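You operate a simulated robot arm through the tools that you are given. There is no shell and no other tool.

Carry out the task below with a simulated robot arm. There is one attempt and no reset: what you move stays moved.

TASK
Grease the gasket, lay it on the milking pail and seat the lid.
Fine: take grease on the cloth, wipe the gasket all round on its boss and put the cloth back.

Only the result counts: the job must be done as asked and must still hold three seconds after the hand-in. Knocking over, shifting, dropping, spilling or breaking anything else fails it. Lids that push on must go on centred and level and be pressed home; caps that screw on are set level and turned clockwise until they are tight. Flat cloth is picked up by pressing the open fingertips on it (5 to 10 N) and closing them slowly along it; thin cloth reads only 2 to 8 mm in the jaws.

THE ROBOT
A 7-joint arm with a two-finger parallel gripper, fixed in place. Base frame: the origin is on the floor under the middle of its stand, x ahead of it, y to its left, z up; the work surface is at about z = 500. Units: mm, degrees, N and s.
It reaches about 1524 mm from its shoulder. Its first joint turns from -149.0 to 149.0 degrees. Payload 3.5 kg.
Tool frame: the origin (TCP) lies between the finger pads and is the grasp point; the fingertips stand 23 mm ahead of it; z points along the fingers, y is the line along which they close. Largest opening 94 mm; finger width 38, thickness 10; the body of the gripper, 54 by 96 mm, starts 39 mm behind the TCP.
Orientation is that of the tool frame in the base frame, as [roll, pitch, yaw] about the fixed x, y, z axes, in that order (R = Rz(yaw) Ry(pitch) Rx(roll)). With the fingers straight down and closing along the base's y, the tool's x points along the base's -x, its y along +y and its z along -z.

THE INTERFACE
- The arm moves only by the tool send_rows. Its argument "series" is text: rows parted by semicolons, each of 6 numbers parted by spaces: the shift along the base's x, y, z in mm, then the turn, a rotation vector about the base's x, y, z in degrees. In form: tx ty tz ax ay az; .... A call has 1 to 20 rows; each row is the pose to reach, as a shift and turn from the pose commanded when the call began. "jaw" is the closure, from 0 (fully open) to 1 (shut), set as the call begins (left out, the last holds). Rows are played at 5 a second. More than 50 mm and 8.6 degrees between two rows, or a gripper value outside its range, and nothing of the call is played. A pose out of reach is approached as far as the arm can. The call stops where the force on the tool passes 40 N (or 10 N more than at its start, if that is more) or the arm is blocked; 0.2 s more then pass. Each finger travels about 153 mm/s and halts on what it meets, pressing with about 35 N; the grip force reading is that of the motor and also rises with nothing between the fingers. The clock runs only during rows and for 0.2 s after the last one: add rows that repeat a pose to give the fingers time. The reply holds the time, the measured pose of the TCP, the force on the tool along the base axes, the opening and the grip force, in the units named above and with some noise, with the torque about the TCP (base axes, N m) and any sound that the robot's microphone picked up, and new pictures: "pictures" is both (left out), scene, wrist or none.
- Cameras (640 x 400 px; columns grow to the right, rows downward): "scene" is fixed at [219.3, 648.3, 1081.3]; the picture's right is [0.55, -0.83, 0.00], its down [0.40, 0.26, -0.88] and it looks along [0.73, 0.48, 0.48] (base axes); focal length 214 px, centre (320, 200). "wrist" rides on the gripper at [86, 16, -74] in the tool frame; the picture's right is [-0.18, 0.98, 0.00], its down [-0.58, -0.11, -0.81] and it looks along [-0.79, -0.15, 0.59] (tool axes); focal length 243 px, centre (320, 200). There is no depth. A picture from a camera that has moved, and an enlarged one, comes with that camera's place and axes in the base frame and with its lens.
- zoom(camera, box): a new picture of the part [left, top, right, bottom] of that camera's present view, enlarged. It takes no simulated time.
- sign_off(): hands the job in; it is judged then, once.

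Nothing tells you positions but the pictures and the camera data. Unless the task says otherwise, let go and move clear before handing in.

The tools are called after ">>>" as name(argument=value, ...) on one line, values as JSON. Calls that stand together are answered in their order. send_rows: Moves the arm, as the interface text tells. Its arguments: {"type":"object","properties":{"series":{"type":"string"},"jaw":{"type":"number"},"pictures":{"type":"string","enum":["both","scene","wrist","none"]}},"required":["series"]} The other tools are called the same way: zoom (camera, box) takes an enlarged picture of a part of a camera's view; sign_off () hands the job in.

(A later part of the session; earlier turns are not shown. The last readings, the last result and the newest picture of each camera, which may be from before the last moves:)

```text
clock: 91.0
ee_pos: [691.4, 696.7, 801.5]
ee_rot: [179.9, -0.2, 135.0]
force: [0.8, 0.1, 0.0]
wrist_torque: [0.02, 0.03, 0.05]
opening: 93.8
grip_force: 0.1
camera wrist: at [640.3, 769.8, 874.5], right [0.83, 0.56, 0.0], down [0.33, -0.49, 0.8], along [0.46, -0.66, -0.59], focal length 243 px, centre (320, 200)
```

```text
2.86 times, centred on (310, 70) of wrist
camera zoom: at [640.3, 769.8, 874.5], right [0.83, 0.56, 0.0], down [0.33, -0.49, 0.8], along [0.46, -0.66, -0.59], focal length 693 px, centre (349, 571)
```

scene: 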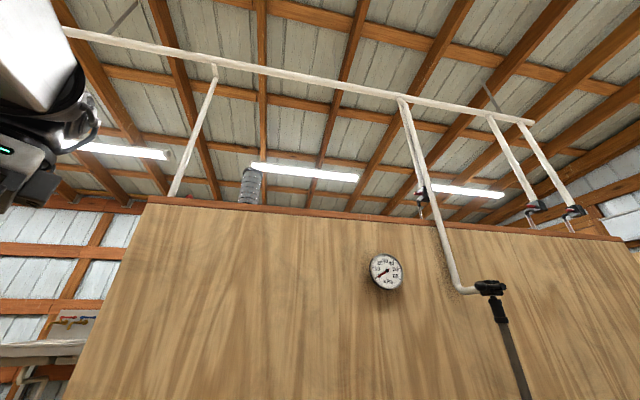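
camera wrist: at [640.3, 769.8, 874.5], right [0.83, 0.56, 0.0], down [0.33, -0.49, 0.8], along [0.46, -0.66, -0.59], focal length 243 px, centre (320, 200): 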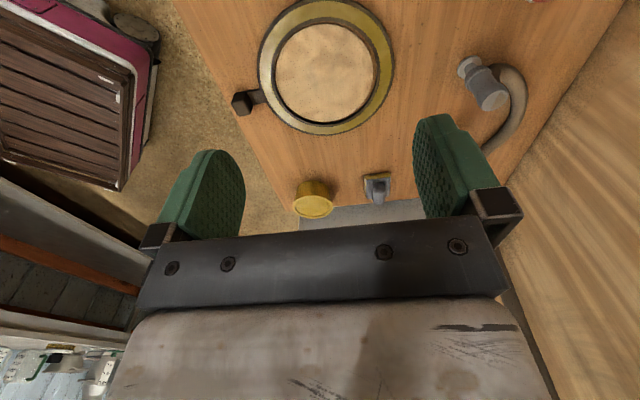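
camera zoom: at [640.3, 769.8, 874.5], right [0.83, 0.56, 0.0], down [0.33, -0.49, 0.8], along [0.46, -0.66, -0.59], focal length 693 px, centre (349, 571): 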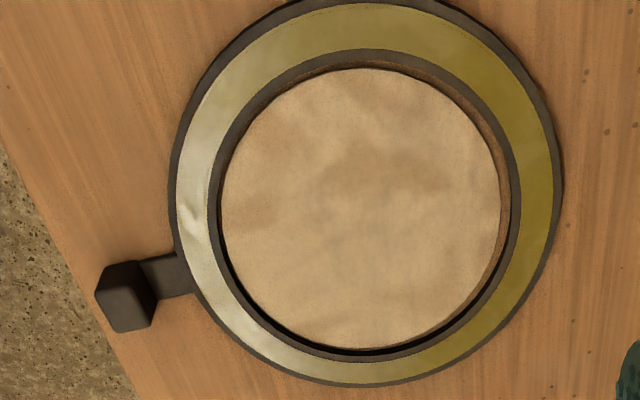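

The grease band is complete all round. The ring centre is near (755.8, 615.9), with the lug at about (664.6, 514.3), the tab turned roughly 3° from the diagonal. I'll align the part-open jaws over the lug.

>>> send_rows(series="-4 -30 -10 0 0 1; -8 -65 -30 0 0 2; -13 -100 -55 0 0 3.1; -18 -135 -85 0 0 3.1; -23 -162 -120 0 0 3.1; -27 -182.5 -160 0 0 3.1; -27 -182.5 -195 0 0 3.1; -27 -182.5 -195 0 0 3.1", jaw=0.57, pictures="wrist")

>>> zoom(camera="wrist", box=[200, 0, 440, 220])

```text
clock: 92.8
ee_pos: [664.9, 516.4, 604.8]
ee_rot: [179.7, -0.1, 138.1]
force: [-0.3, 0.0, -0.4]
wrist_torque: [0.01, 0.0, -0.02]
opening: 40.4
grip_force: 0.0
camera wrist: at [610.1, 584.9, 678.8], right [0.79, 0.61, 0.0], down [0.36, -0.47, 0.8], along [0.49, -0.64, -0.59], focal length 243 px, centre (320, 200)
```

wrist: 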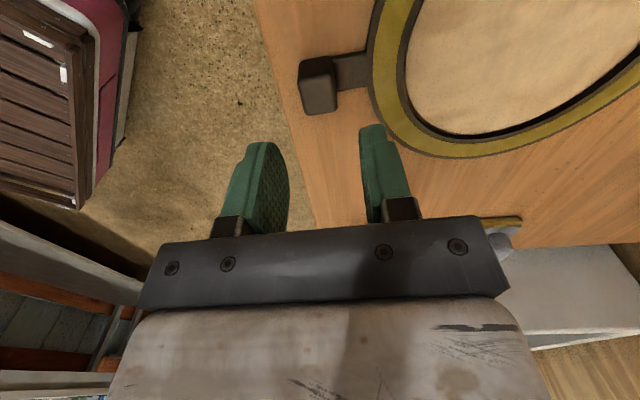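

```text
1.82 times, centred on (320, 110) of wrist
camera zoom: at [610.1, 584.9, 678.8], right [0.79, 0.61, 0.0], down [0.36, -0.47, 0.8], along [0.49, -0.64, -0.59], focal length 441 px, centre (320, 364)
```

zoom: 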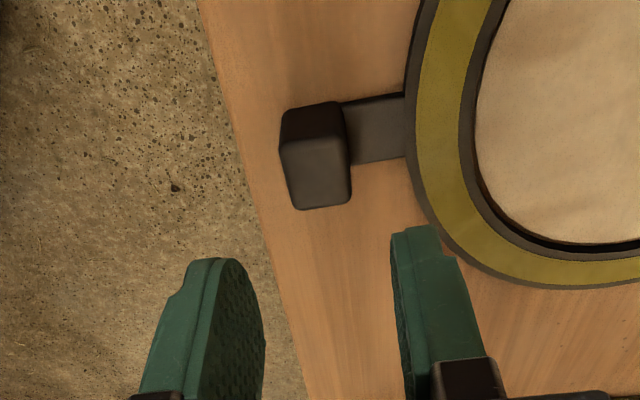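

The jaws line up with the lug to within about 2 mm. I'll correct that and descend so the tips clear the tab.

>>> send_rows(series="-1.2 -2 -20 0 0 0; -1.2 -2 -40 0 0 0; -1.2 -2 -55 0 0 0; -1.2 -2 -65 0 0 0; -1.2 -2 -71 0 0 0; -1.2 -2 -71 0 0 0", jaw=0.57, pictures="wrist")

>>> zoom(camera="wrist", box=[200, 60, 440, 230])

```text
clock: 94.2
ee_pos: [663.5, 513.5, 533.9]
ee_rot: [179.8, -0.1, 138.2]
force: [-0.3, -0.4, -0.2]
wrist_torque: [0.0, 0.0, 0.0]
opening: 40.7
grip_force: 0.1
camera wrist: at [608.1, 582.8, 607.7], right [0.79, 0.61, 0.0], down [0.36, -0.47, 0.8], along [0.49, -0.64, -0.59], focal length 243 px, centre (320, 200)
```

wrist: 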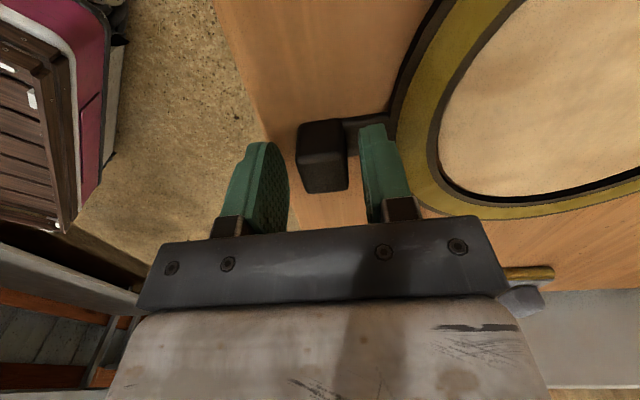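

```text
2.35 times, centred on (320, 145) of wrist
camera zoom: at [608.1, 582.8, 607.7], right [0.79, 0.61, 0.0], down [0.36, -0.47, 0.8], along [0.49, -0.64, -0.59], focal length 571 px, centre (320, 329)
```

zoom: 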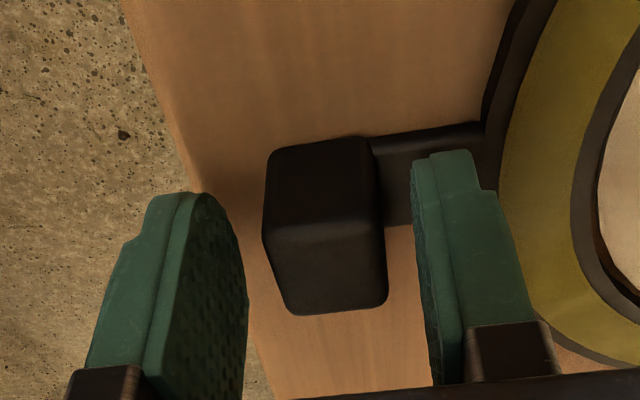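

>>> send_rows(series="0.6 0 -1 0 0 0; 0.6 0 -2 0 0 0; 0.6 0 -2 0 0 0", jaw=0.62, pictures="none")

>>> send_rows(series="0 0 0 0 0 0; 0 0 0 0 0 0", jaw=0.72, pictures="none")

>>> send_rows(series="0 0 0 0 0 0; 0 0 0 0 0 0; 0 0 0 0 0 0", jaw=1, pictures="wrist")

```text
clock: 95.0
ee_pos: [664.6, 512.8, 532.5]
ee_rot: [179.9, -0.1, 138.0]
force: [0.6, 0.3, -0.3]
wrist_torque: [-0.01, -0.02, 0.0]
opening: 35.8
grip_force: 0.0
```

```text
clock: 95.6
ee_pos: [664.3, 513.3, 532.1]
ee_rot: [179.9, 0.0, 138.0]
force: [0.1, 0.1, -0.2]
wrist_torque: [0.0, 0.03, 0.03]
opening: 26.2
grip_force: 0.1
```

```text
clock: 96.4
ee_pos: [663.7, 512.9, 531.2]
ee_rot: [179.9, -0.1, 138.1]
force: [0.6, 0.7, 2.1]
wrist_torque: [-0.03, 0.04, -0.01]
opening: 23.4
grip_force: 35.3
camera wrist: at [608.8, 582.7, 606.2], right [0.79, 0.61, 0.0], down [0.36, -0.47, 0.8], along [0.49, -0.64, -0.59], focal length 243 px, centre (320, 200)
```

wrist: 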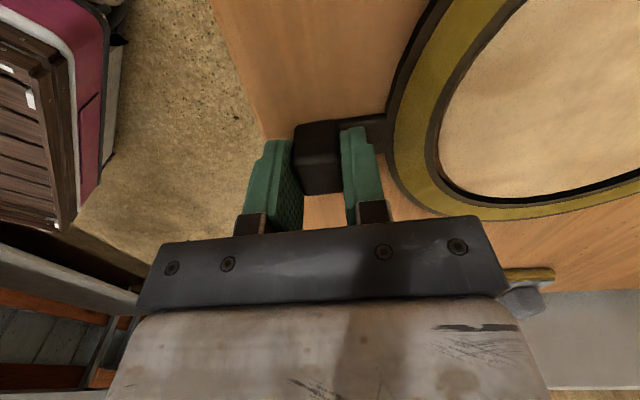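

The lug is gripped at 23 mm. I'll lift slowly and level.

>>> send_rows(series="0 0 1 0 0 0; 0 0 2 0 0 0; 0 0 4 0 0 0; 0 0 6 0 0 0; 0 0 9 0 0 0; 0 0 12 0 0 0; 0 0 16 0 0 0; 0 0 20 0 0 0; 0 0 20 0 0 0", pictures="wrist")

>>> zoom(camera="wrist", box=[240, 0, 640, 250])

```text
clock: 98.4
ee_pos: [663.6, 512.1, 552.8]
ee_rot: [180.0, -0.1, 138.0]
force: [-0.4, 0.9, -1.2]
wrist_torque: [-0.05, 0.03, 0.01]
opening: 23.2
grip_force: 34.8
camera wrist: at [609.0, 582.6, 626.3], right [0.79, 0.61, 0.0], down [0.36, -0.47, 0.8], along [0.49, -0.64, -0.59], focal length 243 px, centre (320, 200)
```

wrist: 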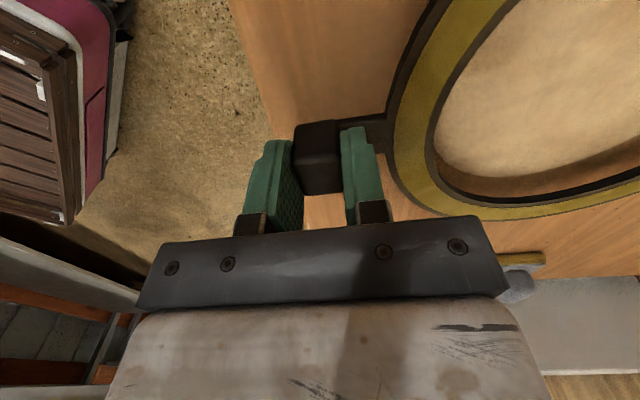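

```text
1.60 times, centred on (440, 125) of wrist
camera zoom: at [609.0, 582.6, 626.3], right [0.79, 0.61, 0.0], down [0.36, -0.47, 0.8], along [0.49, -0.64, -0.59], focal length 388 px, centre (128, 320)
```

zoom: 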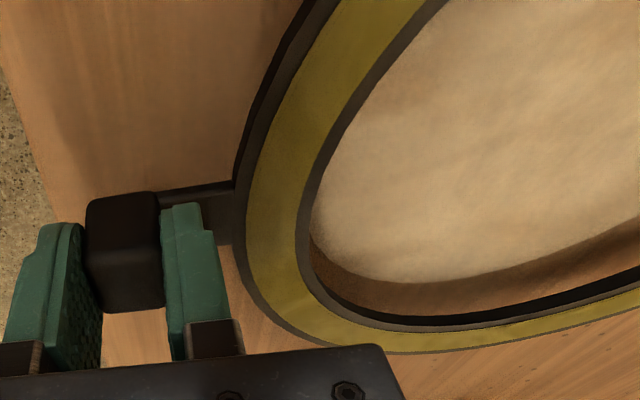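

The gasket came off its boss cleanly and hangs level. I'll raise it well above pail height before travelling.

>>> send_rows(series="0 0 5 0 0 0; 0 0 15 0 0 0; 0 0 30 0 0 0; 0 0 50 0 0 0; 0 0 72 0 0 0; 0 0 95 0 0 0; 0 0 120 0 0 0; 0 0 145 0 0 0; 0 0 170 0 0 0; 0 0 195 0 0 0; 0 0 220 0 0 0; 0 0 245 0 0 0; 0 0 270 0 0 0; 0 0 295 0 0 0; 0 0 318 0 0 0; 0 0 336 0 0 0; 0 0 348 0 0 0; 0 0 353 0 0 0; 0 0 353 0 0 0", pictures="wrist")

```text
clock: 102.4
ee_pos: [663.9, 513.3, 904.1]
ee_rot: [179.9, 0.0, 138.1]
force: [-0.2, -0.1, -0.1]
wrist_torque: [-0.06, 0.06, -0.01]
opening: 23.4
grip_force: 35.0
camera wrist: at [608.5, 582.8, 979.0], right [0.79, 0.61, 0.0], down [0.36, -0.47, 0.8], along [0.49, -0.64, -0.59], focal length 243 px, centre (320, 200)
```

wrist: 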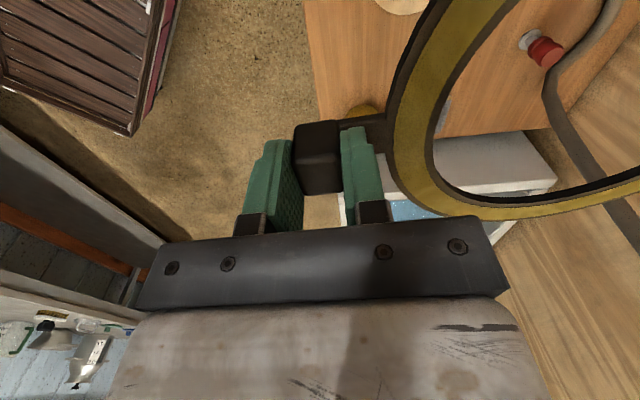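

The gasket is hanging steady. I'll carry it across towards the pail at this height.

>>> send_rows(series="-4 5 0 0 0 0; -14 16 0 0 0 0; -28 33 0 0 0 0; -44 51 0 0 0 0; -60 70 0 0 0 0; -76 88 0 0 0 0; -92 107 0 0 0 0; -108 126 0 0 0 0; -124 144 0 0 0 0; -140 163 0 0 0 0; -156 181 0 0 0 0; -172 200 0 0 0 0; -188 219 0 0 0 0; -204 237 0 0 0 0; -220 256 0 0 0 0; -236 274 0 0 0 0; -250 291 0 0 0 0; -260 302 0 0 0 0; -265 308 0 0 0 0; -265 308 0 0 0 0", pictures="wrist")

```text
clock: 106.6
ee_pos: [398.6, 820.2, 905.6]
ee_rot: [179.9, -0.2, 138.0]
force: [0.5, 0.2, 0.1]
wrist_torque: [-0.04, 0.05, 0.02]
opening: 23.5
grip_force: 34.8
camera wrist: at [343.8, 890.3, 978.8], right [0.79, 0.61, 0.0], down [0.36, -0.47, 0.8], along [0.49, -0.64, -0.59], focal length 243 px, centre (320, 200)
```

wrist: 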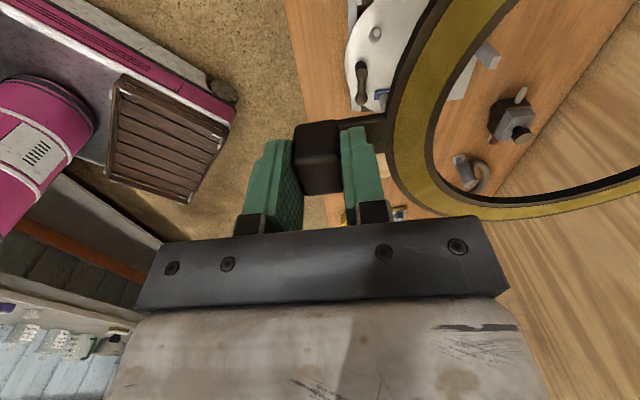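

>>> send_rows(series="-4 5 0 0 0 0; -13 15 0 0 0 0; -27 32 0 0 0 0; -43 50 0 0 0 0; -59 69 0 0 0 0; -75 88 0 0 0 0; -91 107 0 0 0 0; -107 126 0 0 0 0; -122 143 0 0 0 0; -134 157 0 0 0 0; -142 167 0 0 0 0; -145.2 170.5 0 0 0 0; -145.2 170.5 0 0 0 0", pictures="both")

>>> zoom(camera="wrist", box=[240, 0, 640, 250])

```text
clock: 109.4
ee_pos: [254.1, 991.9, 904.5]
ee_rot: [179.9, -0.2, 138.0]
force: [-0.5, 0.0, -1.0]
wrist_torque: [-0.05, 0.07, 0.04]
opening: 23.4
grip_force: 34.8
camera wrist: at [198.5, 1061.3, 978.6], right [0.79, 0.61, 0.0], down [0.36, -0.47, 0.8], along [0.49, -0.64, -0.59], focal length 243 px, centre (320, 200)
```

scene: 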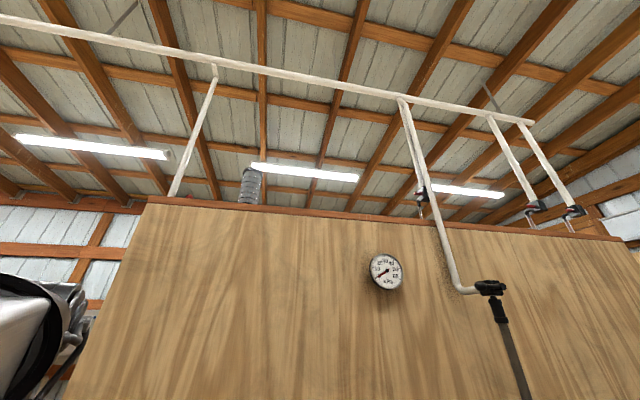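
wrist: 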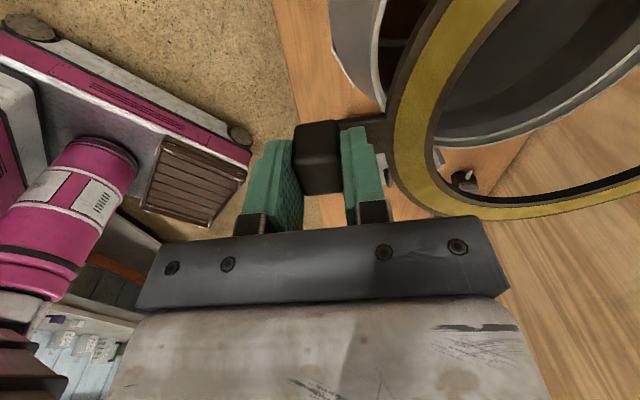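

```text
1.60 times, centred on (440, 125) of wrist
camera zoom: at [198.5, 1061.3, 978.6], right [0.79, 0.61, 0.0], down [0.36, -0.47, 0.8], along [0.49, -0.64, -0.59], focal length 388 px, centre (128, 320)
```

zoom: 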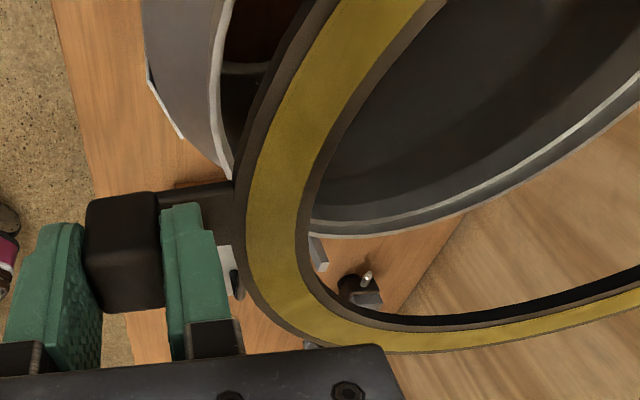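

The gasket hangs above the pail. I'll lower it closer, where parallax is small, and compare the ring's edge with the rim directly.

>>> send_rows(series="0 0 -8 0 0 0; 0 0 -18 0 0 0; 0 0 -28 0 0 0; 0 0 -38 0 0 0; 0 0 -46 0 0 0; 0 0 -52 0 0 0; 0 0 -55 0 0 0; 0 0 -55 0 0 0", pictures="wrist")

>>> zoom(camera="wrist", box=[300, 0, 640, 230])

```text
clock: 111.2
ee_pos: [253.8, 991.6, 850.1]
ee_rot: [-180.0, 0.0, 138.1]
force: [0.0, -0.2, -1.3]
wrist_torque: [-0.05, 0.02, -0.01]
opening: 23.4
grip_force: 34.9
camera wrist: at [198.6, 1061.1, 924.1], right [0.79, 0.61, 0.0], down [0.36, -0.47, 0.8], along [0.49, -0.64, -0.59], focal length 243 px, centre (320, 200)
```

wrist: 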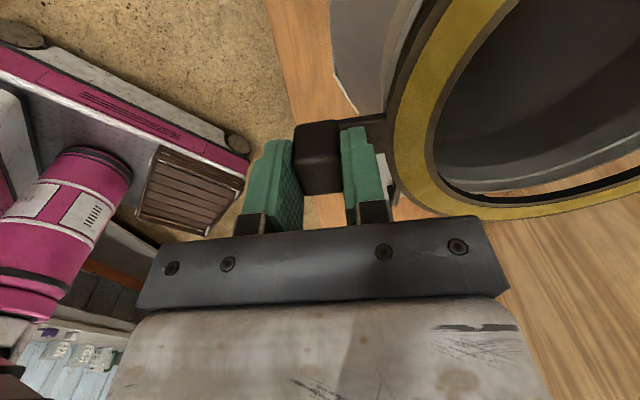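

```text
1.74 times, centred on (470, 115) of wrist
camera zoom: at [198.6, 1061.1, 924.1], right [0.79, 0.61, 0.0], down [0.36, -0.47, 0.8], along [0.49, -0.64, -0.59], focal length 422 px, centre (59, 348)
```

zoom: 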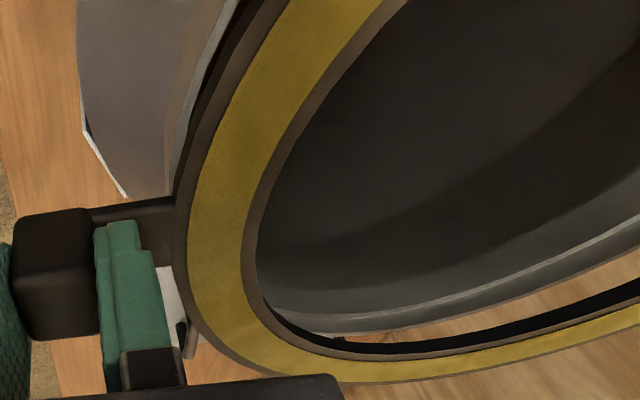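

>>> zoom(camera="wrist", box=[430, 110, 640, 230])

>>> zoom(camera="wrist", box=[360, 0, 480, 130])

```text
3.05 times, centred on (535, 170) of wrist
camera zoom: at [198.6, 1061.1, 924.1], right [0.79, 0.61, 0.0], down [0.36, -0.47, 0.8], along [0.49, -0.64, -0.59], focal length 739 px, centre (-335, 291)
```

zoom: 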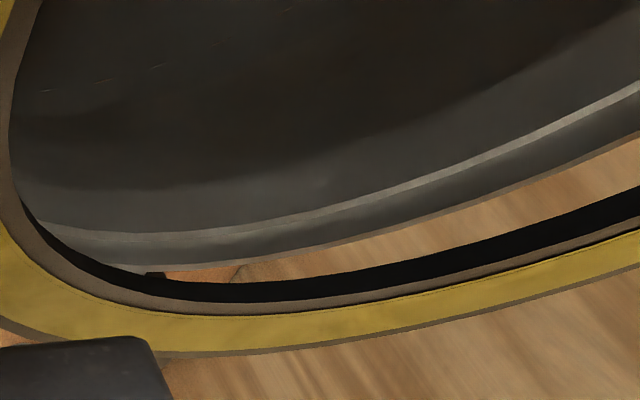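

```text
3.08 times, centred on (420, 65) of wrist
camera zoom: at [198.6, 1061.1, 924.1], right [0.79, 0.61, 0.0], down [0.36, -0.47, 0.8], along [0.49, -0.64, -0.59], focal length 746 px, centre (12, 615)
```

zoom: 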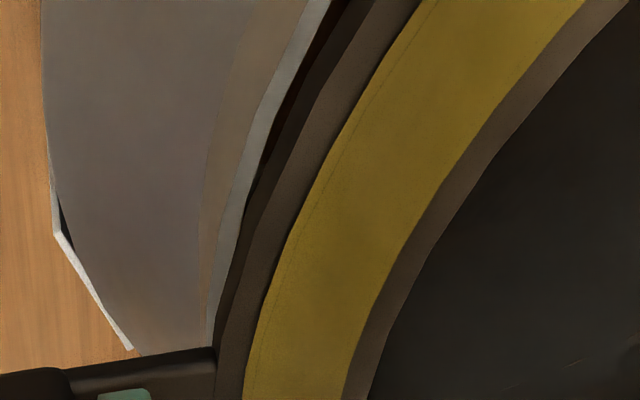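

The rim and gasket have matching outside radii (about 102 mm), and the rim centre seems within a few mm of the gasket. I'll lower it further until it's just above the rim.

>>> send_rows(series="0 0 -5 0 0 0; 0 0 -10 0 0 0; 0 0 -14 0 0 0; 0 0 -18 0 0 0; 0 0 -18 0 0 0", pictures="wrist")

>>> zoom(camera="wrist", box=[430, 110, 640, 230])

>>> zoom(camera="wrist", box=[360, 0, 480, 130])

```text
clock: 112.4
ee_pos: [253.3, 992.7, 830.9]
ee_rot: [179.9, -0.1, 138.1]
force: [0.3, -1.6, 4.6]
wrist_torque: [0.1, -0.07, -0.01]
opening: 23.4
grip_force: 34.5
camera wrist: at [198.5, 1061.4, 906.2], right [0.79, 0.61, 0.0], down [0.36, -0.47, 0.8], along [0.49, -0.64, -0.59], focal length 243 px, centre (320, 200)
```

wrist: 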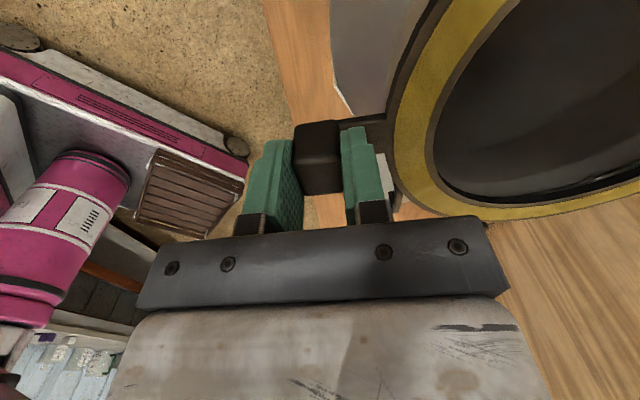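

```text
3.05 times, centred on (535, 170) of wrist
camera zoom: at [198.5, 1061.4, 906.2], right [0.79, 0.61, 0.0], down [0.36, -0.47, 0.8], along [0.49, -0.64, -0.59], focal length 739 px, centre (-335, 291)
```

zoom: 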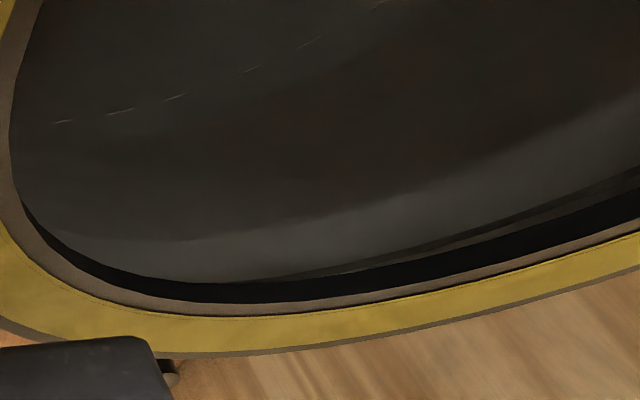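

```text
3.08 times, centred on (420, 65) of wrist
camera zoom: at [198.5, 1061.4, 906.2], right [0.79, 0.61, 0.0], down [0.36, -0.47, 0.8], along [0.49, -0.64, -0.59], focal length 746 px, centre (12, 615)
```

zoom: 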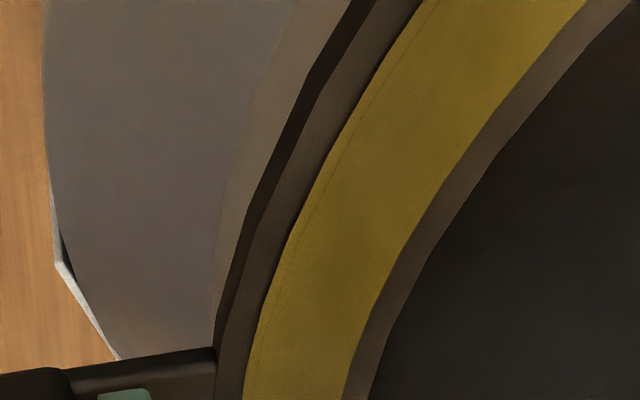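

The gasket just touched (about 5 N), which puts the rim top near z ≈ 800. Refitting with that height puts the pail centre about (−3.8, −2.5) mm from the gasket's centre. I'll lift slightly, shift, and look again.

>>> send_rows(series="0 0 2 0 0 0; 0 0 5 0 0 0; -2 -1.3 5 0 0 0; -3.8 -2.5 5 0 0 0; -3.8 -2.5 5 0 0 0", pictures="wrist")

>>> zoom(camera="wrist", box=[360, 0, 480, 130])

>>> zoom(camera="wrist", box=[430, 110, 640, 230])

```text
clock: 113.6
ee_pos: [249.8, 989.6, 837.5]
ee_rot: [179.9, -0.1, 138.1]
force: [-0.1, -0.2, -0.2]
wrist_torque: [0.0, 0.07, 0.01]
opening: 23.5
grip_force: 35.1
camera wrist: at [194.8, 1058.6, 910.8], right [0.79, 0.61, 0.0], down [0.36, -0.47, 0.8], along [0.49, -0.64, -0.59], focal length 243 px, centre (320, 200)
```

wrist: 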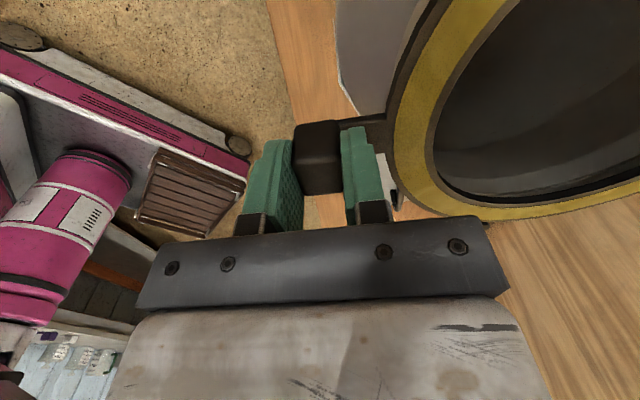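

```text
3.08 times, centred on (420, 65) of wrist
camera zoom: at [194.8, 1058.6, 910.8], right [0.79, 0.61, 0.0], down [0.36, -0.47, 0.8], along [0.49, -0.64, -0.59], focal length 746 px, centre (12, 615)
```

zoom: 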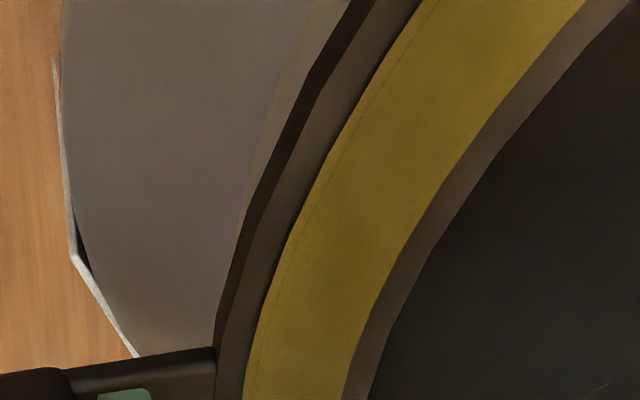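

```text
3.05 times, centred on (535, 170) of wrist
camera zoom: at [194.8, 1058.6, 910.8], right [0.79, 0.61, 0.0], down [0.36, -0.47, 0.8], along [0.49, -0.64, -0.59], focal length 739 px, centre (-335, 291)
```

zoom: 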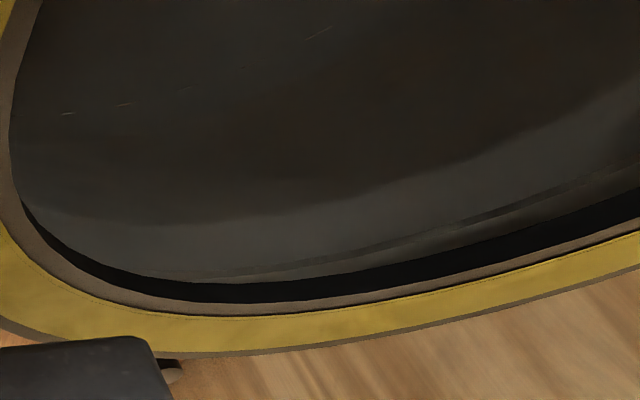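

>>> send_rows(series="0 0 -2 0 0 0; 0 0 -4 0 0 0; 0 0 -4.5 0 0 0; 0 0 -4.5 0 0 0", pictures="none")

```text
clock: 114.6
ee_pos: [249.7, 988.9, 832.2]
ee_rot: [180.0, -0.2, 138.1]
force: [-0.4, -0.1, -0.6]
wrist_torque: [-0.06, 0.03, 0.04]
opening: 23.4
grip_force: 35.2
```

>>> send_rows(series="0 0 -0.7 0 0 0; 0 0 -1.2 0 0 0; 0 0 -1.2 0 0 0", pictures="none")

```text
clock: 115.4
ee_pos: [249.7, 989.3, 831.9]
ee_rot: [179.7, -0.2, 138.1]
force: [-1.3, 0.5, 12.6]
wrist_torque: [0.38, -0.26, 0.05]
opening: 23.4
grip_force: 34.8
```

The gasket rests on the rim on the lug side. I'll ease the pressure, release the lug gently and rise.

>>> send_rows(series="0 0 0.4 0 0 0; 0 0 0.6 0 0 0; 0 0 0.6 0 0 0", jaw=1, pictures="none")

>>> send_rows(series="0 0 0 0 0 0; 0 0 0 0 0 0; 0 0 0 0 0 0", jaw=0.68, pictures="wrist")

```text
clock: 116.2
ee_pos: [249.1, 990.1, 831.7]
ee_rot: [179.9, -0.1, 138.0]
force: [-1.5, -1.6, 8.5]
wrist_torque: [0.23, -0.14, -0.01]
opening: 23.2
grip_force: 35.3
```

```text
clock: 117.0
ee_pos: [251.0, 990.5, 832.0]
ee_rot: [179.9, -0.1, 138.2]
force: [0.2, 1.2, 0.0]
wrist_torque: [0.02, -0.01, 0.02]
opening: 30.1
grip_force: 0.1
camera wrist: at [194.8, 1059.0, 905.5], right [0.79, 0.61, 0.0], down [0.36, -0.47, 0.8], along [0.49, -0.64, -0.59], focal length 243 px, centre (320, 200)
```

wrist: 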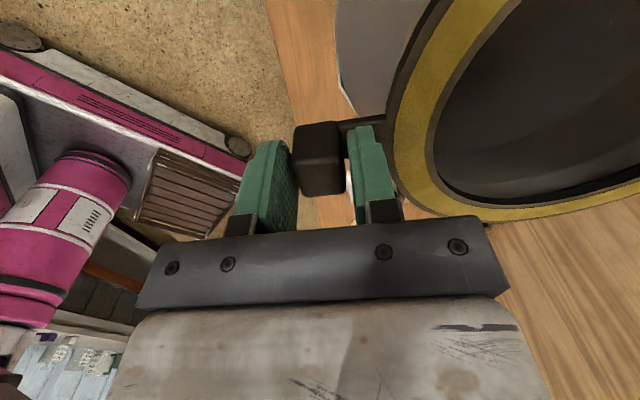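

>>> send_rows(series="0 0 3 0 0 0; 0 0 10 0 0 0; 0 0 25 0 0 0; 0 0 45 0 0 0; 0 0 70 0 0 0; 0 0 100 0 0 0; 0 0 100 0 0 0", jaw=0.64, pictures="wrist")

```text
clock: 118.6
ee_pos: [250.6, 988.9, 932.7]
ee_rot: [179.9, -0.2, 138.0]
force: [0.5, 0.4, 0.1]
wrist_torque: [0.01, 0.02, 0.01]
opening: 33.5
grip_force: 0.1
camera wrist: at [195.0, 1058.7, 1006.2], right [0.79, 0.61, 0.0], down [0.36, -0.47, 0.8], along [0.49, -0.64, -0.59], focal length 243 px, centre (320, 200)
```

wrist: 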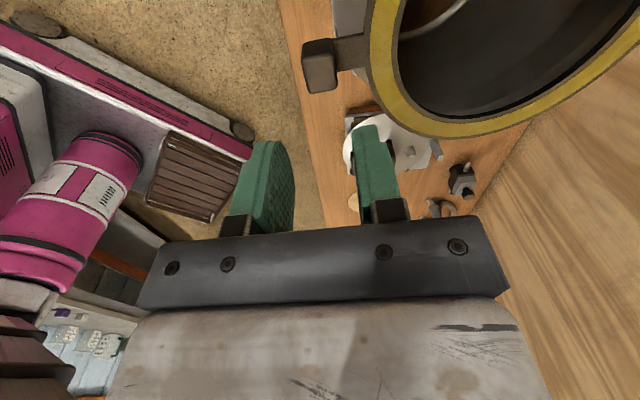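

The gasket lies on the pail. I'll look from above at the whole mouth to check the centring.

>>> send_rows(series="-3 10 25 0 0 7; -6 25 45 0 0 14; -10 40 60 0 0 21; -14 58 67 0 0 28; -18 75 67 0 0 35; -20.6 91 67 0 0 41.9; -20.6 91 67 0 0 41.9", pictures="wrist")

>>> zoom(camera="wrist", box=[220, 0, 470, 200])

```text
clock: 120.2
ee_pos: [230.3, 1081.4, 999.6]
ee_rot: [179.9, -0.1, -179.9]
force: [0.0, -0.3, -0.1]
wrist_torque: [-0.01, -0.02, 0.03]
opening: 33.9
grip_force: 0.0
camera wrist: at [141.6, 1096.4, 1073.4], right [0.18, 0.98, 0.0], down [0.58, -0.11, 0.8], along [0.79, -0.15, -0.59], focal length 243 px, centre (320, 200)
```

wrist: 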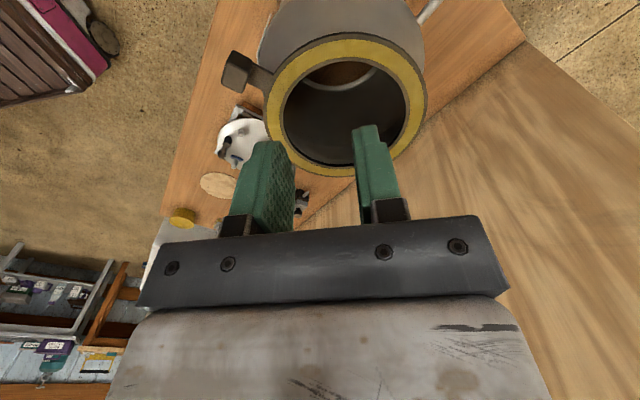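

```text
2.00 times, centred on (345, 100) of wrist
camera zoom: at [141.6, 1096.4, 1073.4], right [0.18, 0.98, 0.0], down [0.58, -0.11, 0.8], along [0.79, -0.15, -0.59], focal length 485 px, centre (270, 400)
```

zoom: 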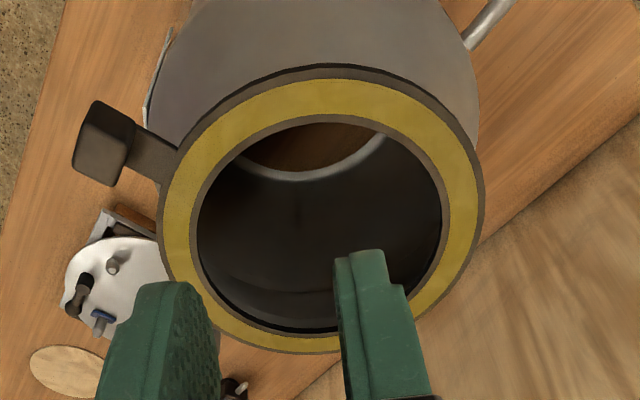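

The gasket covers the rim evenly and is centred to about 2 mm. Now I'll go and view the lid closely, with the tool yawed to match its handle.

>>> send_rows(series="36 -19 0 0 0 -6; 72 -38 0 0 0 -12; 108 -57 0 0 0 -18; 144 -76 0 0 0 -24; 180 -95 0 0 0 -30; 216 -114 -10 0 0 -37; 252 -133 -40 0 0 -45; 288 -151 -75 0 0 -45; 288 -151 -110 0 0 -45; 288 -151 -110 0 0 -45", jaw=0, pictures="wrist")

>>> zoom(camera="wrist", box=[200, 0, 440, 150])

```text
refused: row 7 steps farther than a row can; nothing moved
```

```text
2.67 times, centred on (320, 75) of wrist
camera zoom: at [141.6, 1096.4, 1073.4], right [0.18, 0.98, 0.0], down [0.58, -0.11, 0.8], along [0.79, -0.15, -0.59], focal length 647 px, centre (320, 533)
```

zoom: 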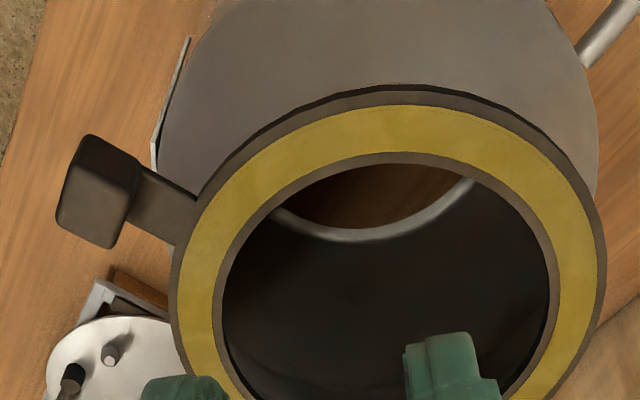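

>>> send_rows(series="36 -19 0 0 0 -6; 72 -38 0 0 0 -12; 108 -57 0 0 0 -18; 144 -76 0 0 0 -24; 180 -95 0 0 0 -30; 216 -114 0 0 0 -37; 252 -133 -15 0 0 -45; 280 -148 -45 0 0 -45; 288 -151 -85 0 0 -45; 288 -151 -110 0 0 -45; 288 -151 -110 0 0 -45", jaw=0, pictures="wrist")

>>> zoom(camera="wrist", box=[200, 0, 440, 150])

```text
clock: 122.6
ee_pos: [517.1, 929.3, 887.4]
ee_rot: [179.9, 0.0, 134.9]
force: [-0.9, -1.2, -0.6]
wrist_torque: [-0.01, -0.02, 0.01]
opening: 93.8
grip_force: 0.1
camera wrist: at [466.4, 1002.0, 962.2], right [0.83, 0.56, 0.0], down [0.33, -0.49, 0.8], along [0.46, -0.66, -0.59], focal length 243 px, centre (320, 200)
```

wrist: 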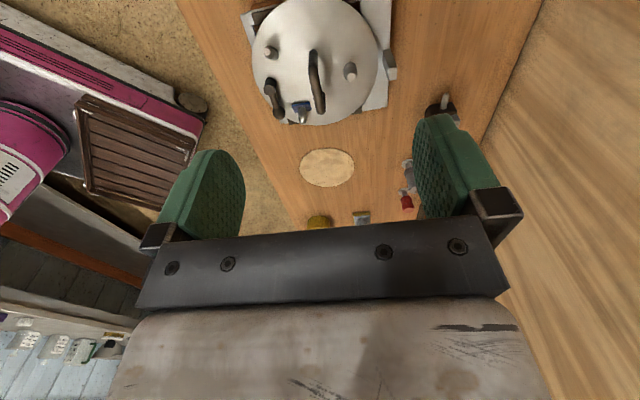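

```text
2.67 times, centred on (320, 75) of wrist
camera zoom: at [466.4, 1002.0, 962.2], right [0.83, 0.56, 0.0], down [0.33, -0.49, 0.8], along [0.46, -0.66, -0.59], focal length 647 px, centre (320, 533)
```

zoom: 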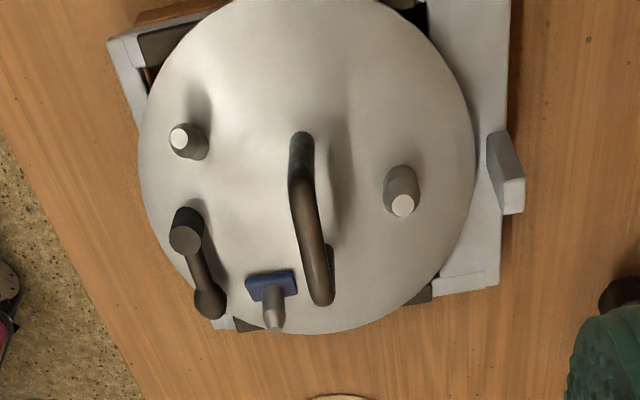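

>>> send_rows(series="12 -18 -30 0 0 0; 25 -36 -65 0 0 0; 38 -55 -100 0 0 0; 43 -64 -130 0 0 0; 43 -64 -147 0 0 0; 43 -64 -147 0 0 0", jaw=0, pictures="wrist")

>>> zoom(camera="wrist", box=[210, 0, 450, 200])

```text
clock: 124.0
ee_pos: [560.6, 865.4, 742.2]
ee_rot: [179.9, -0.1, 135.0]
force: [-1.0, 1.0, -0.4]
wrist_torque: [0.0, 0.01, 0.01]
opening: 94.0
grip_force: 0.1
camera wrist: at [509.4, 937.9, 815.5], right [0.83, 0.56, 0.0], down [0.33, -0.49, 0.8], along [0.46, -0.66, -0.59], focal length 243 px, centre (320, 200)
```

wrist: 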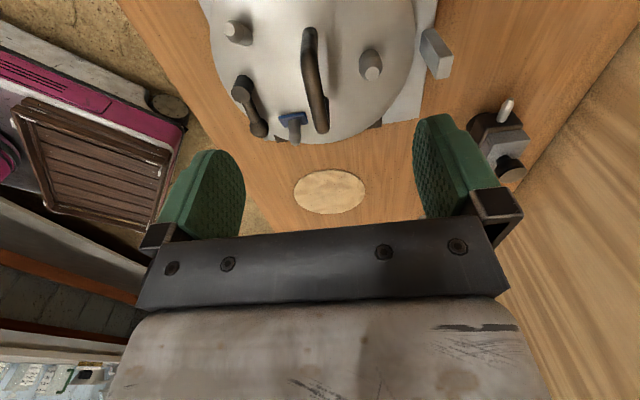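

```text
2.00 times, centred on (330, 100) of wrist
camera zoom: at [509.4, 937.9, 815.5], right [0.83, 0.56, 0.0], down [0.33, -0.49, 0.8], along [0.46, -0.66, -0.59], focal length 485 px, centre (300, 400)
```

zoom: 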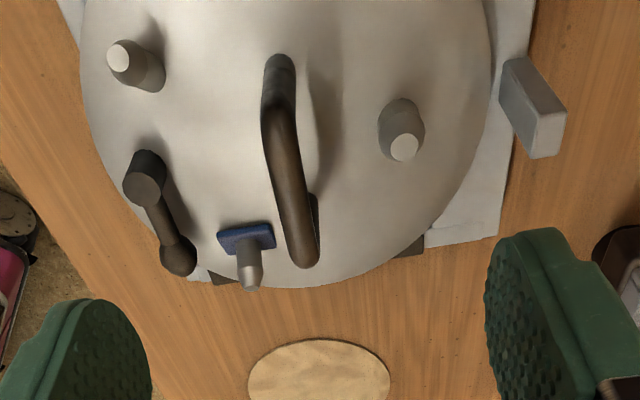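

>>> send_rows(series="7 -15 -15 0 0 0; 13.5 -29.5 -35 0 0 0; 13.5 -29.5 -52 0 0 0; 13.5 -29.5 -52 0 0 0", jaw=0, pictures="wrist")

>>> zoom(camera="wrist", box=[230, 0, 430, 200])

```text
clock: 125.0
ee_pos: [573.9, 836.6, 688.8]
ee_rot: [180.0, -0.1, 134.9]
force: [0.7, 0.4, 0.0]
wrist_torque: [-0.01, -0.01, 0.01]
opening: 93.9
grip_force: 0.0
camera wrist: at [522.4, 908.3, 763.6], right [0.83, 0.56, 0.0], down [0.33, -0.49, 0.8], along [0.46, -0.66, -0.59], focal length 243 px, centre (320, 200)
```

wrist: 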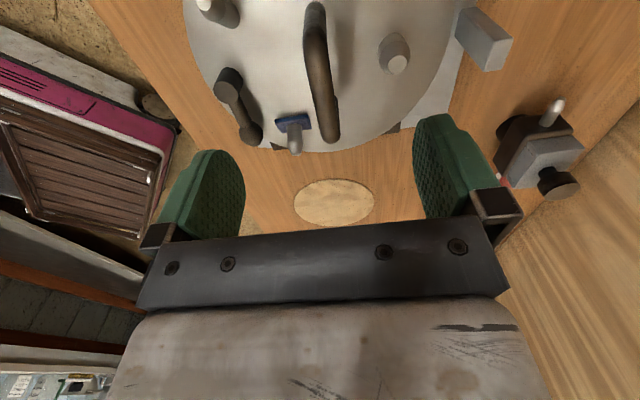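

```text
2.00 times, centred on (330, 100) of wrist
camera zoom: at [522.4, 908.3, 763.6], right [0.83, 0.56, 0.0], down [0.33, -0.49, 0.8], along [0.46, -0.66, -0.59], focal length 485 px, centre (300, 400)
```

zoom: 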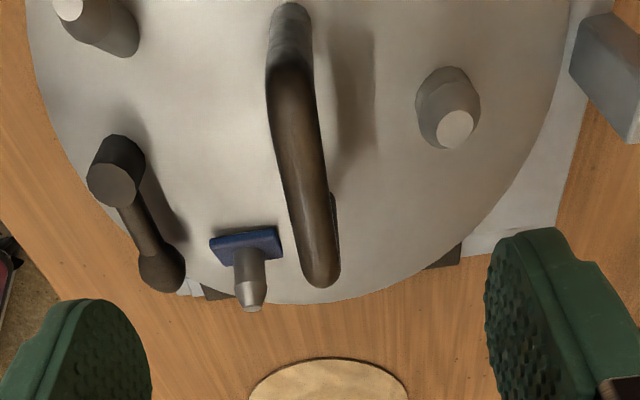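

The handle bar lines up with the jaws; its middle is about 5 mm further along. I'll narrow the jaws so a finger misses the post beside the handle, then descend part-way and check.

>>> send_rows(series="3.5 -3.5 -10 0 0 0; 3.5 -3.5 -30 0 0 0; 3.5 -3.5 -50 0 0 0; 3.5 -3.5 -50 0 0 0", jaw=0.53, pictures="wrist")

>>> zoom(camera="wrist", box=[230, 20, 430, 220])

```text
clock: 126.0
ee_pos: [577.7, 833.8, 640.4]
ee_rot: [179.9, 0.0, 135.0]
force: [0.3, 0.2, 1.5]
wrist_torque: [0.0, 0.01, 0.0]
opening: 44.1
grip_force: 0.1
camera wrist: at [526.3, 904.9, 713.6], right [0.83, 0.56, 0.0], down [0.33, -0.49, 0.8], along [0.46, -0.66, -0.59], focal length 243 px, centre (320, 200)
```

wrist: 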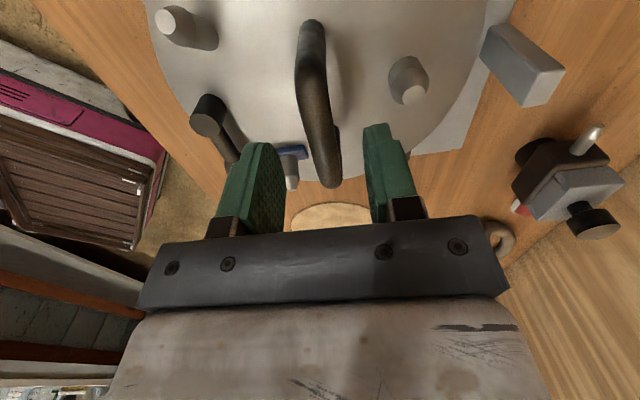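

```text
2.00 times, centred on (330, 120) of wrist
camera zoom: at [526.3, 904.9, 713.6], right [0.83, 0.56, 0.0], down [0.33, -0.49, 0.8], along [0.46, -0.66, -0.59], focal length 485 px, centre (300, 360)
```

zoom: 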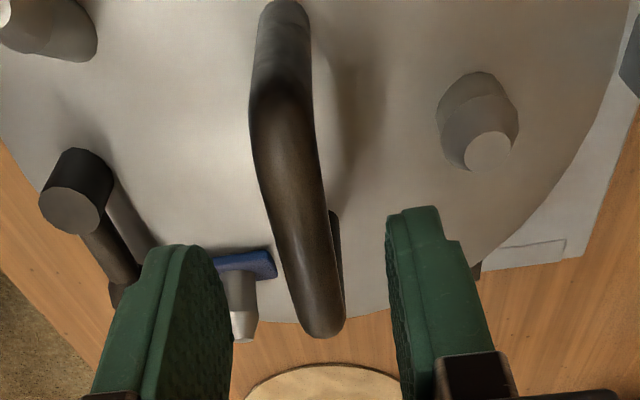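

The bar sits centrally between the fingers and nothing else is in the way. I'll descend to grip height.

>>> send_rows(series="0 0 -15 0 0 0; 0 0 -28 0 0 0; 0 0 -36 0 0 0; 0 0 -40 0 0 0; 0 0 -40 0 0 0", jaw=0.53, pictures="wrist")

>>> zoom(camera="wrist", box=[200, 20, 440, 230])

```text
clock: 127.2
ee_pos: [577.5, 833.1, 599.4]
ee_rot: [179.7, -0.1, 134.9]
force: [0.4, 0.5, -0.5]
wrist_torque: [-0.02, 0.0, -0.01]
opening: 44.2
grip_force: 0.1
camera wrist: at [525.9, 904.8, 673.7], right [0.83, 0.56, 0.0], down [0.33, -0.49, 0.8], along [0.46, -0.66, -0.59], focal length 243 px, centre (320, 200)
```

wrist: 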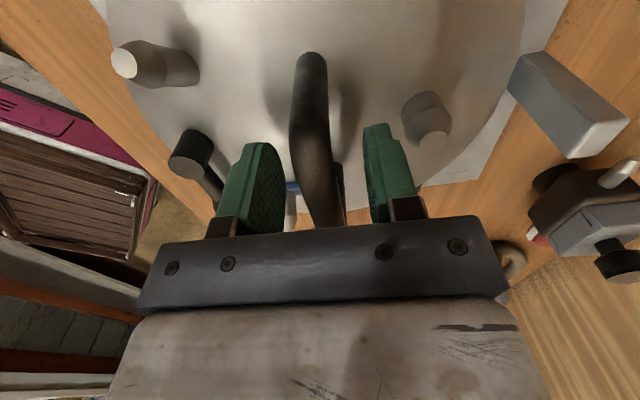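

```text
1.90 times, centred on (320, 125) of wrist
camera zoom: at [525.9, 904.8, 673.7], right [0.83, 0.56, 0.0], down [0.33, -0.49, 0.8], along [0.46, -0.66, -0.59], focal length 462 px, centre (320, 343)
```

zoom: 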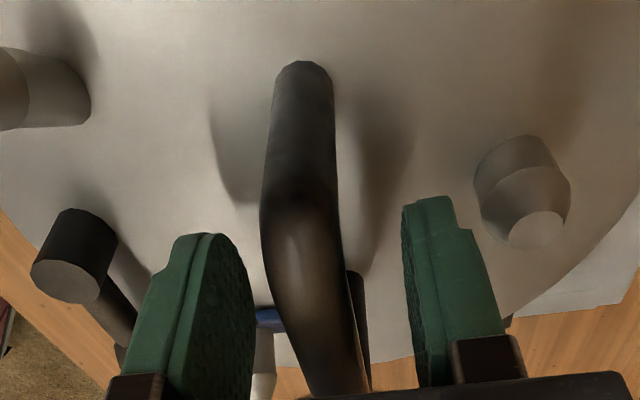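

>>> send_rows(series="0 0 0 0 0 0; 0 0 0 0 0 0", jaw=0.78, pictures="none")

>>> send_rows(series="0 0 0 0 0 0; 0 0 0 0 0 0; 0 0 0 0 0 0", jaw=1, pictures="wrist")

```text
clock: 127.8
ee_pos: [576.8, 831.5, 598.7]
ee_rot: [180.0, -0.1, 135.0]
force: [0.2, 0.0, -0.1]
wrist_torque: [0.0, 0.04, 0.01]
opening: 20.7
grip_force: 0.0
```

```text
clock: 128.6
ee_pos: [576.2, 833.7, 600.0]
ee_rot: [179.9, -0.1, 135.0]
force: [5.6, 5.5, -0.1]
wrist_torque: [-0.09, 0.04, -0.01]
opening: 14.5
grip_force: 34.6
camera wrist: at [526.2, 905.0, 673.8], right [0.83, 0.56, 0.0], down [0.33, -0.49, 0.8], along [0.46, -0.66, -0.59], focal length 243 px, centre (320, 200)
```

wrist: 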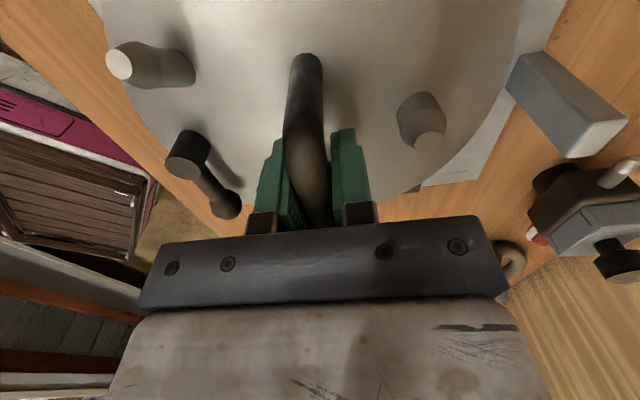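

The handle is gripped at 14.5 mm. I'll lift slowly and check that the lid stays level.

>>> send_rows(series="0.4 0.4 1 0 0 0; 0.4 0.4 2 0 0 0; 0.4 0.4 4 0 0 0; 0.4 0.4 6 0 0 0; 0.4 0.4 9 0 0 0; 0.4 0.4 12 0 0 0; 0.4 0.4 16 0 0 0; 0.4 0.4 20 0 0 0; 0.4 0.4 20 0 0 0", pictures="wrist")

```text
clock: 130.6
ee_pos: [577.8, 833.4, 619.0]
ee_rot: [179.9, -0.2, 135.0]
force: [-0.1, -0.3, -8.5]
wrist_torque: [0.05, 0.0, -0.02]
opening: 14.8
grip_force: 35.2
camera wrist: at [526.5, 905.1, 693.9], right [0.83, 0.56, 0.0], down [0.33, -0.49, 0.8], along [0.46, -0.66, -0.59], focal length 243 px, centre (320, 200)
```

wrist: 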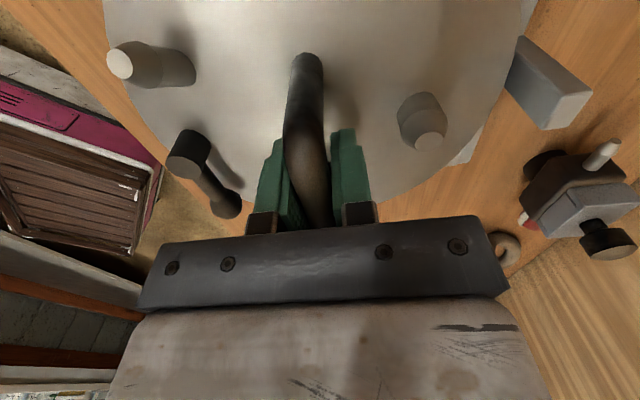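

The lid (about 8.5 N) hangs level. I'll zoom in to fix the lid's outline relative to the gripper, then raise it.

>>> zoom(camera="wrist", box=[80, 0, 260, 220])

>>> zoom(camera="wrist", box=[380, 0, 560, 220])

```text
1.82 times, centred on (170, 110) of wrist
camera zoom: at [526.5, 905.1, 693.9], right [0.83, 0.56, 0.0], down [0.33, -0.49, 0.8], along [0.46, -0.66, -0.59], focal length 441 px, centre (593, 364)
```

zoom: 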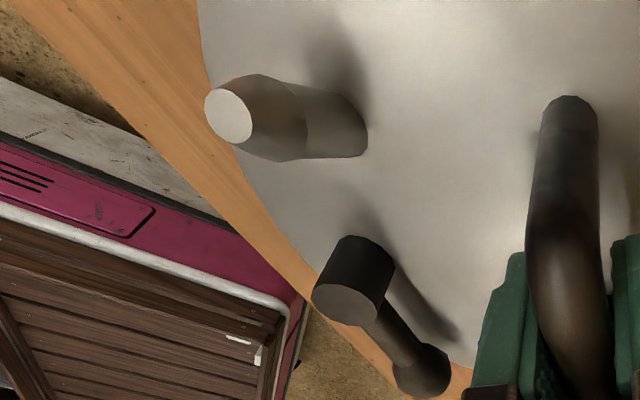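

```text
1.82 times, centred on (470, 110) of wrist
camera zoom: at [526.5, 905.1, 693.9], right [0.83, 0.56, 0.0], down [0.33, -0.49, 0.8], along [0.46, -0.66, -0.59], focal length 441 px, centre (47, 364)
```

zoom: 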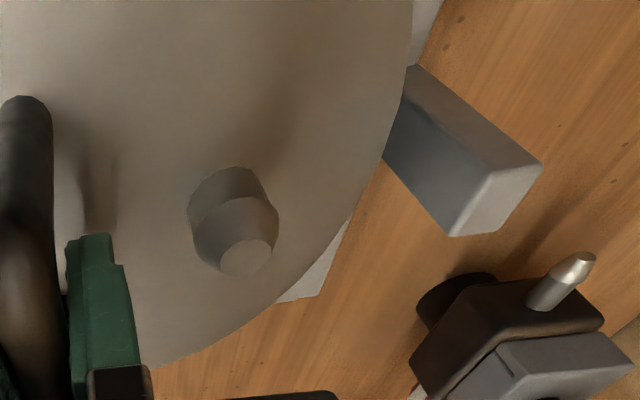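

The lid's centre is within about 2–3 mm of the grip point, with a radius of about 102 mm. I'll raise it well above the pail's height.

>>> send_rows(series="0 0 3 0 0 0; 0 0 9 0 0 0; 0 0 18 0 0 0; 0 0 30 0 0 0; 0 0 46 0 0 0; 0 0 66 0 0 0; 0 0 88 0 0 0; 0 0 111 0 0 0; 0 0 134 0 0 0; 0 0 157 0 0 0; 0 0 180 0 0 0; 0 0 203 0 0 0; 0 0 226 0 0 0; 0 0 249 0 0 0; 0 0 272 0 0 0; 0 0 295 0 0 0; 0 0 316 0 0 0; 0 0 333 0 0 0; 0 0 344 0 0 0; 0 0 350 0 0 0", pictures="wrist")

```text
clock: 134.8
ee_pos: [577.0, 832.3, 969.9]
ee_rot: [179.9, -0.2, 135.1]
force: [-0.4, 0.2, -8.6]
wrist_torque: [0.07, -0.02, -0.02]
opening: 14.6
grip_force: 34.8
camera wrist: at [526.6, 904.8, 1043.9], right [0.83, 0.56, 0.0], down [0.33, -0.49, 0.8], along [0.46, -0.66, -0.59], focal length 243 px, centre (320, 200)
```

wrist: 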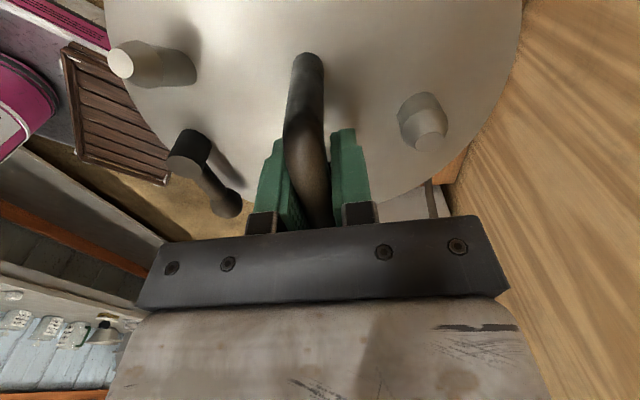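

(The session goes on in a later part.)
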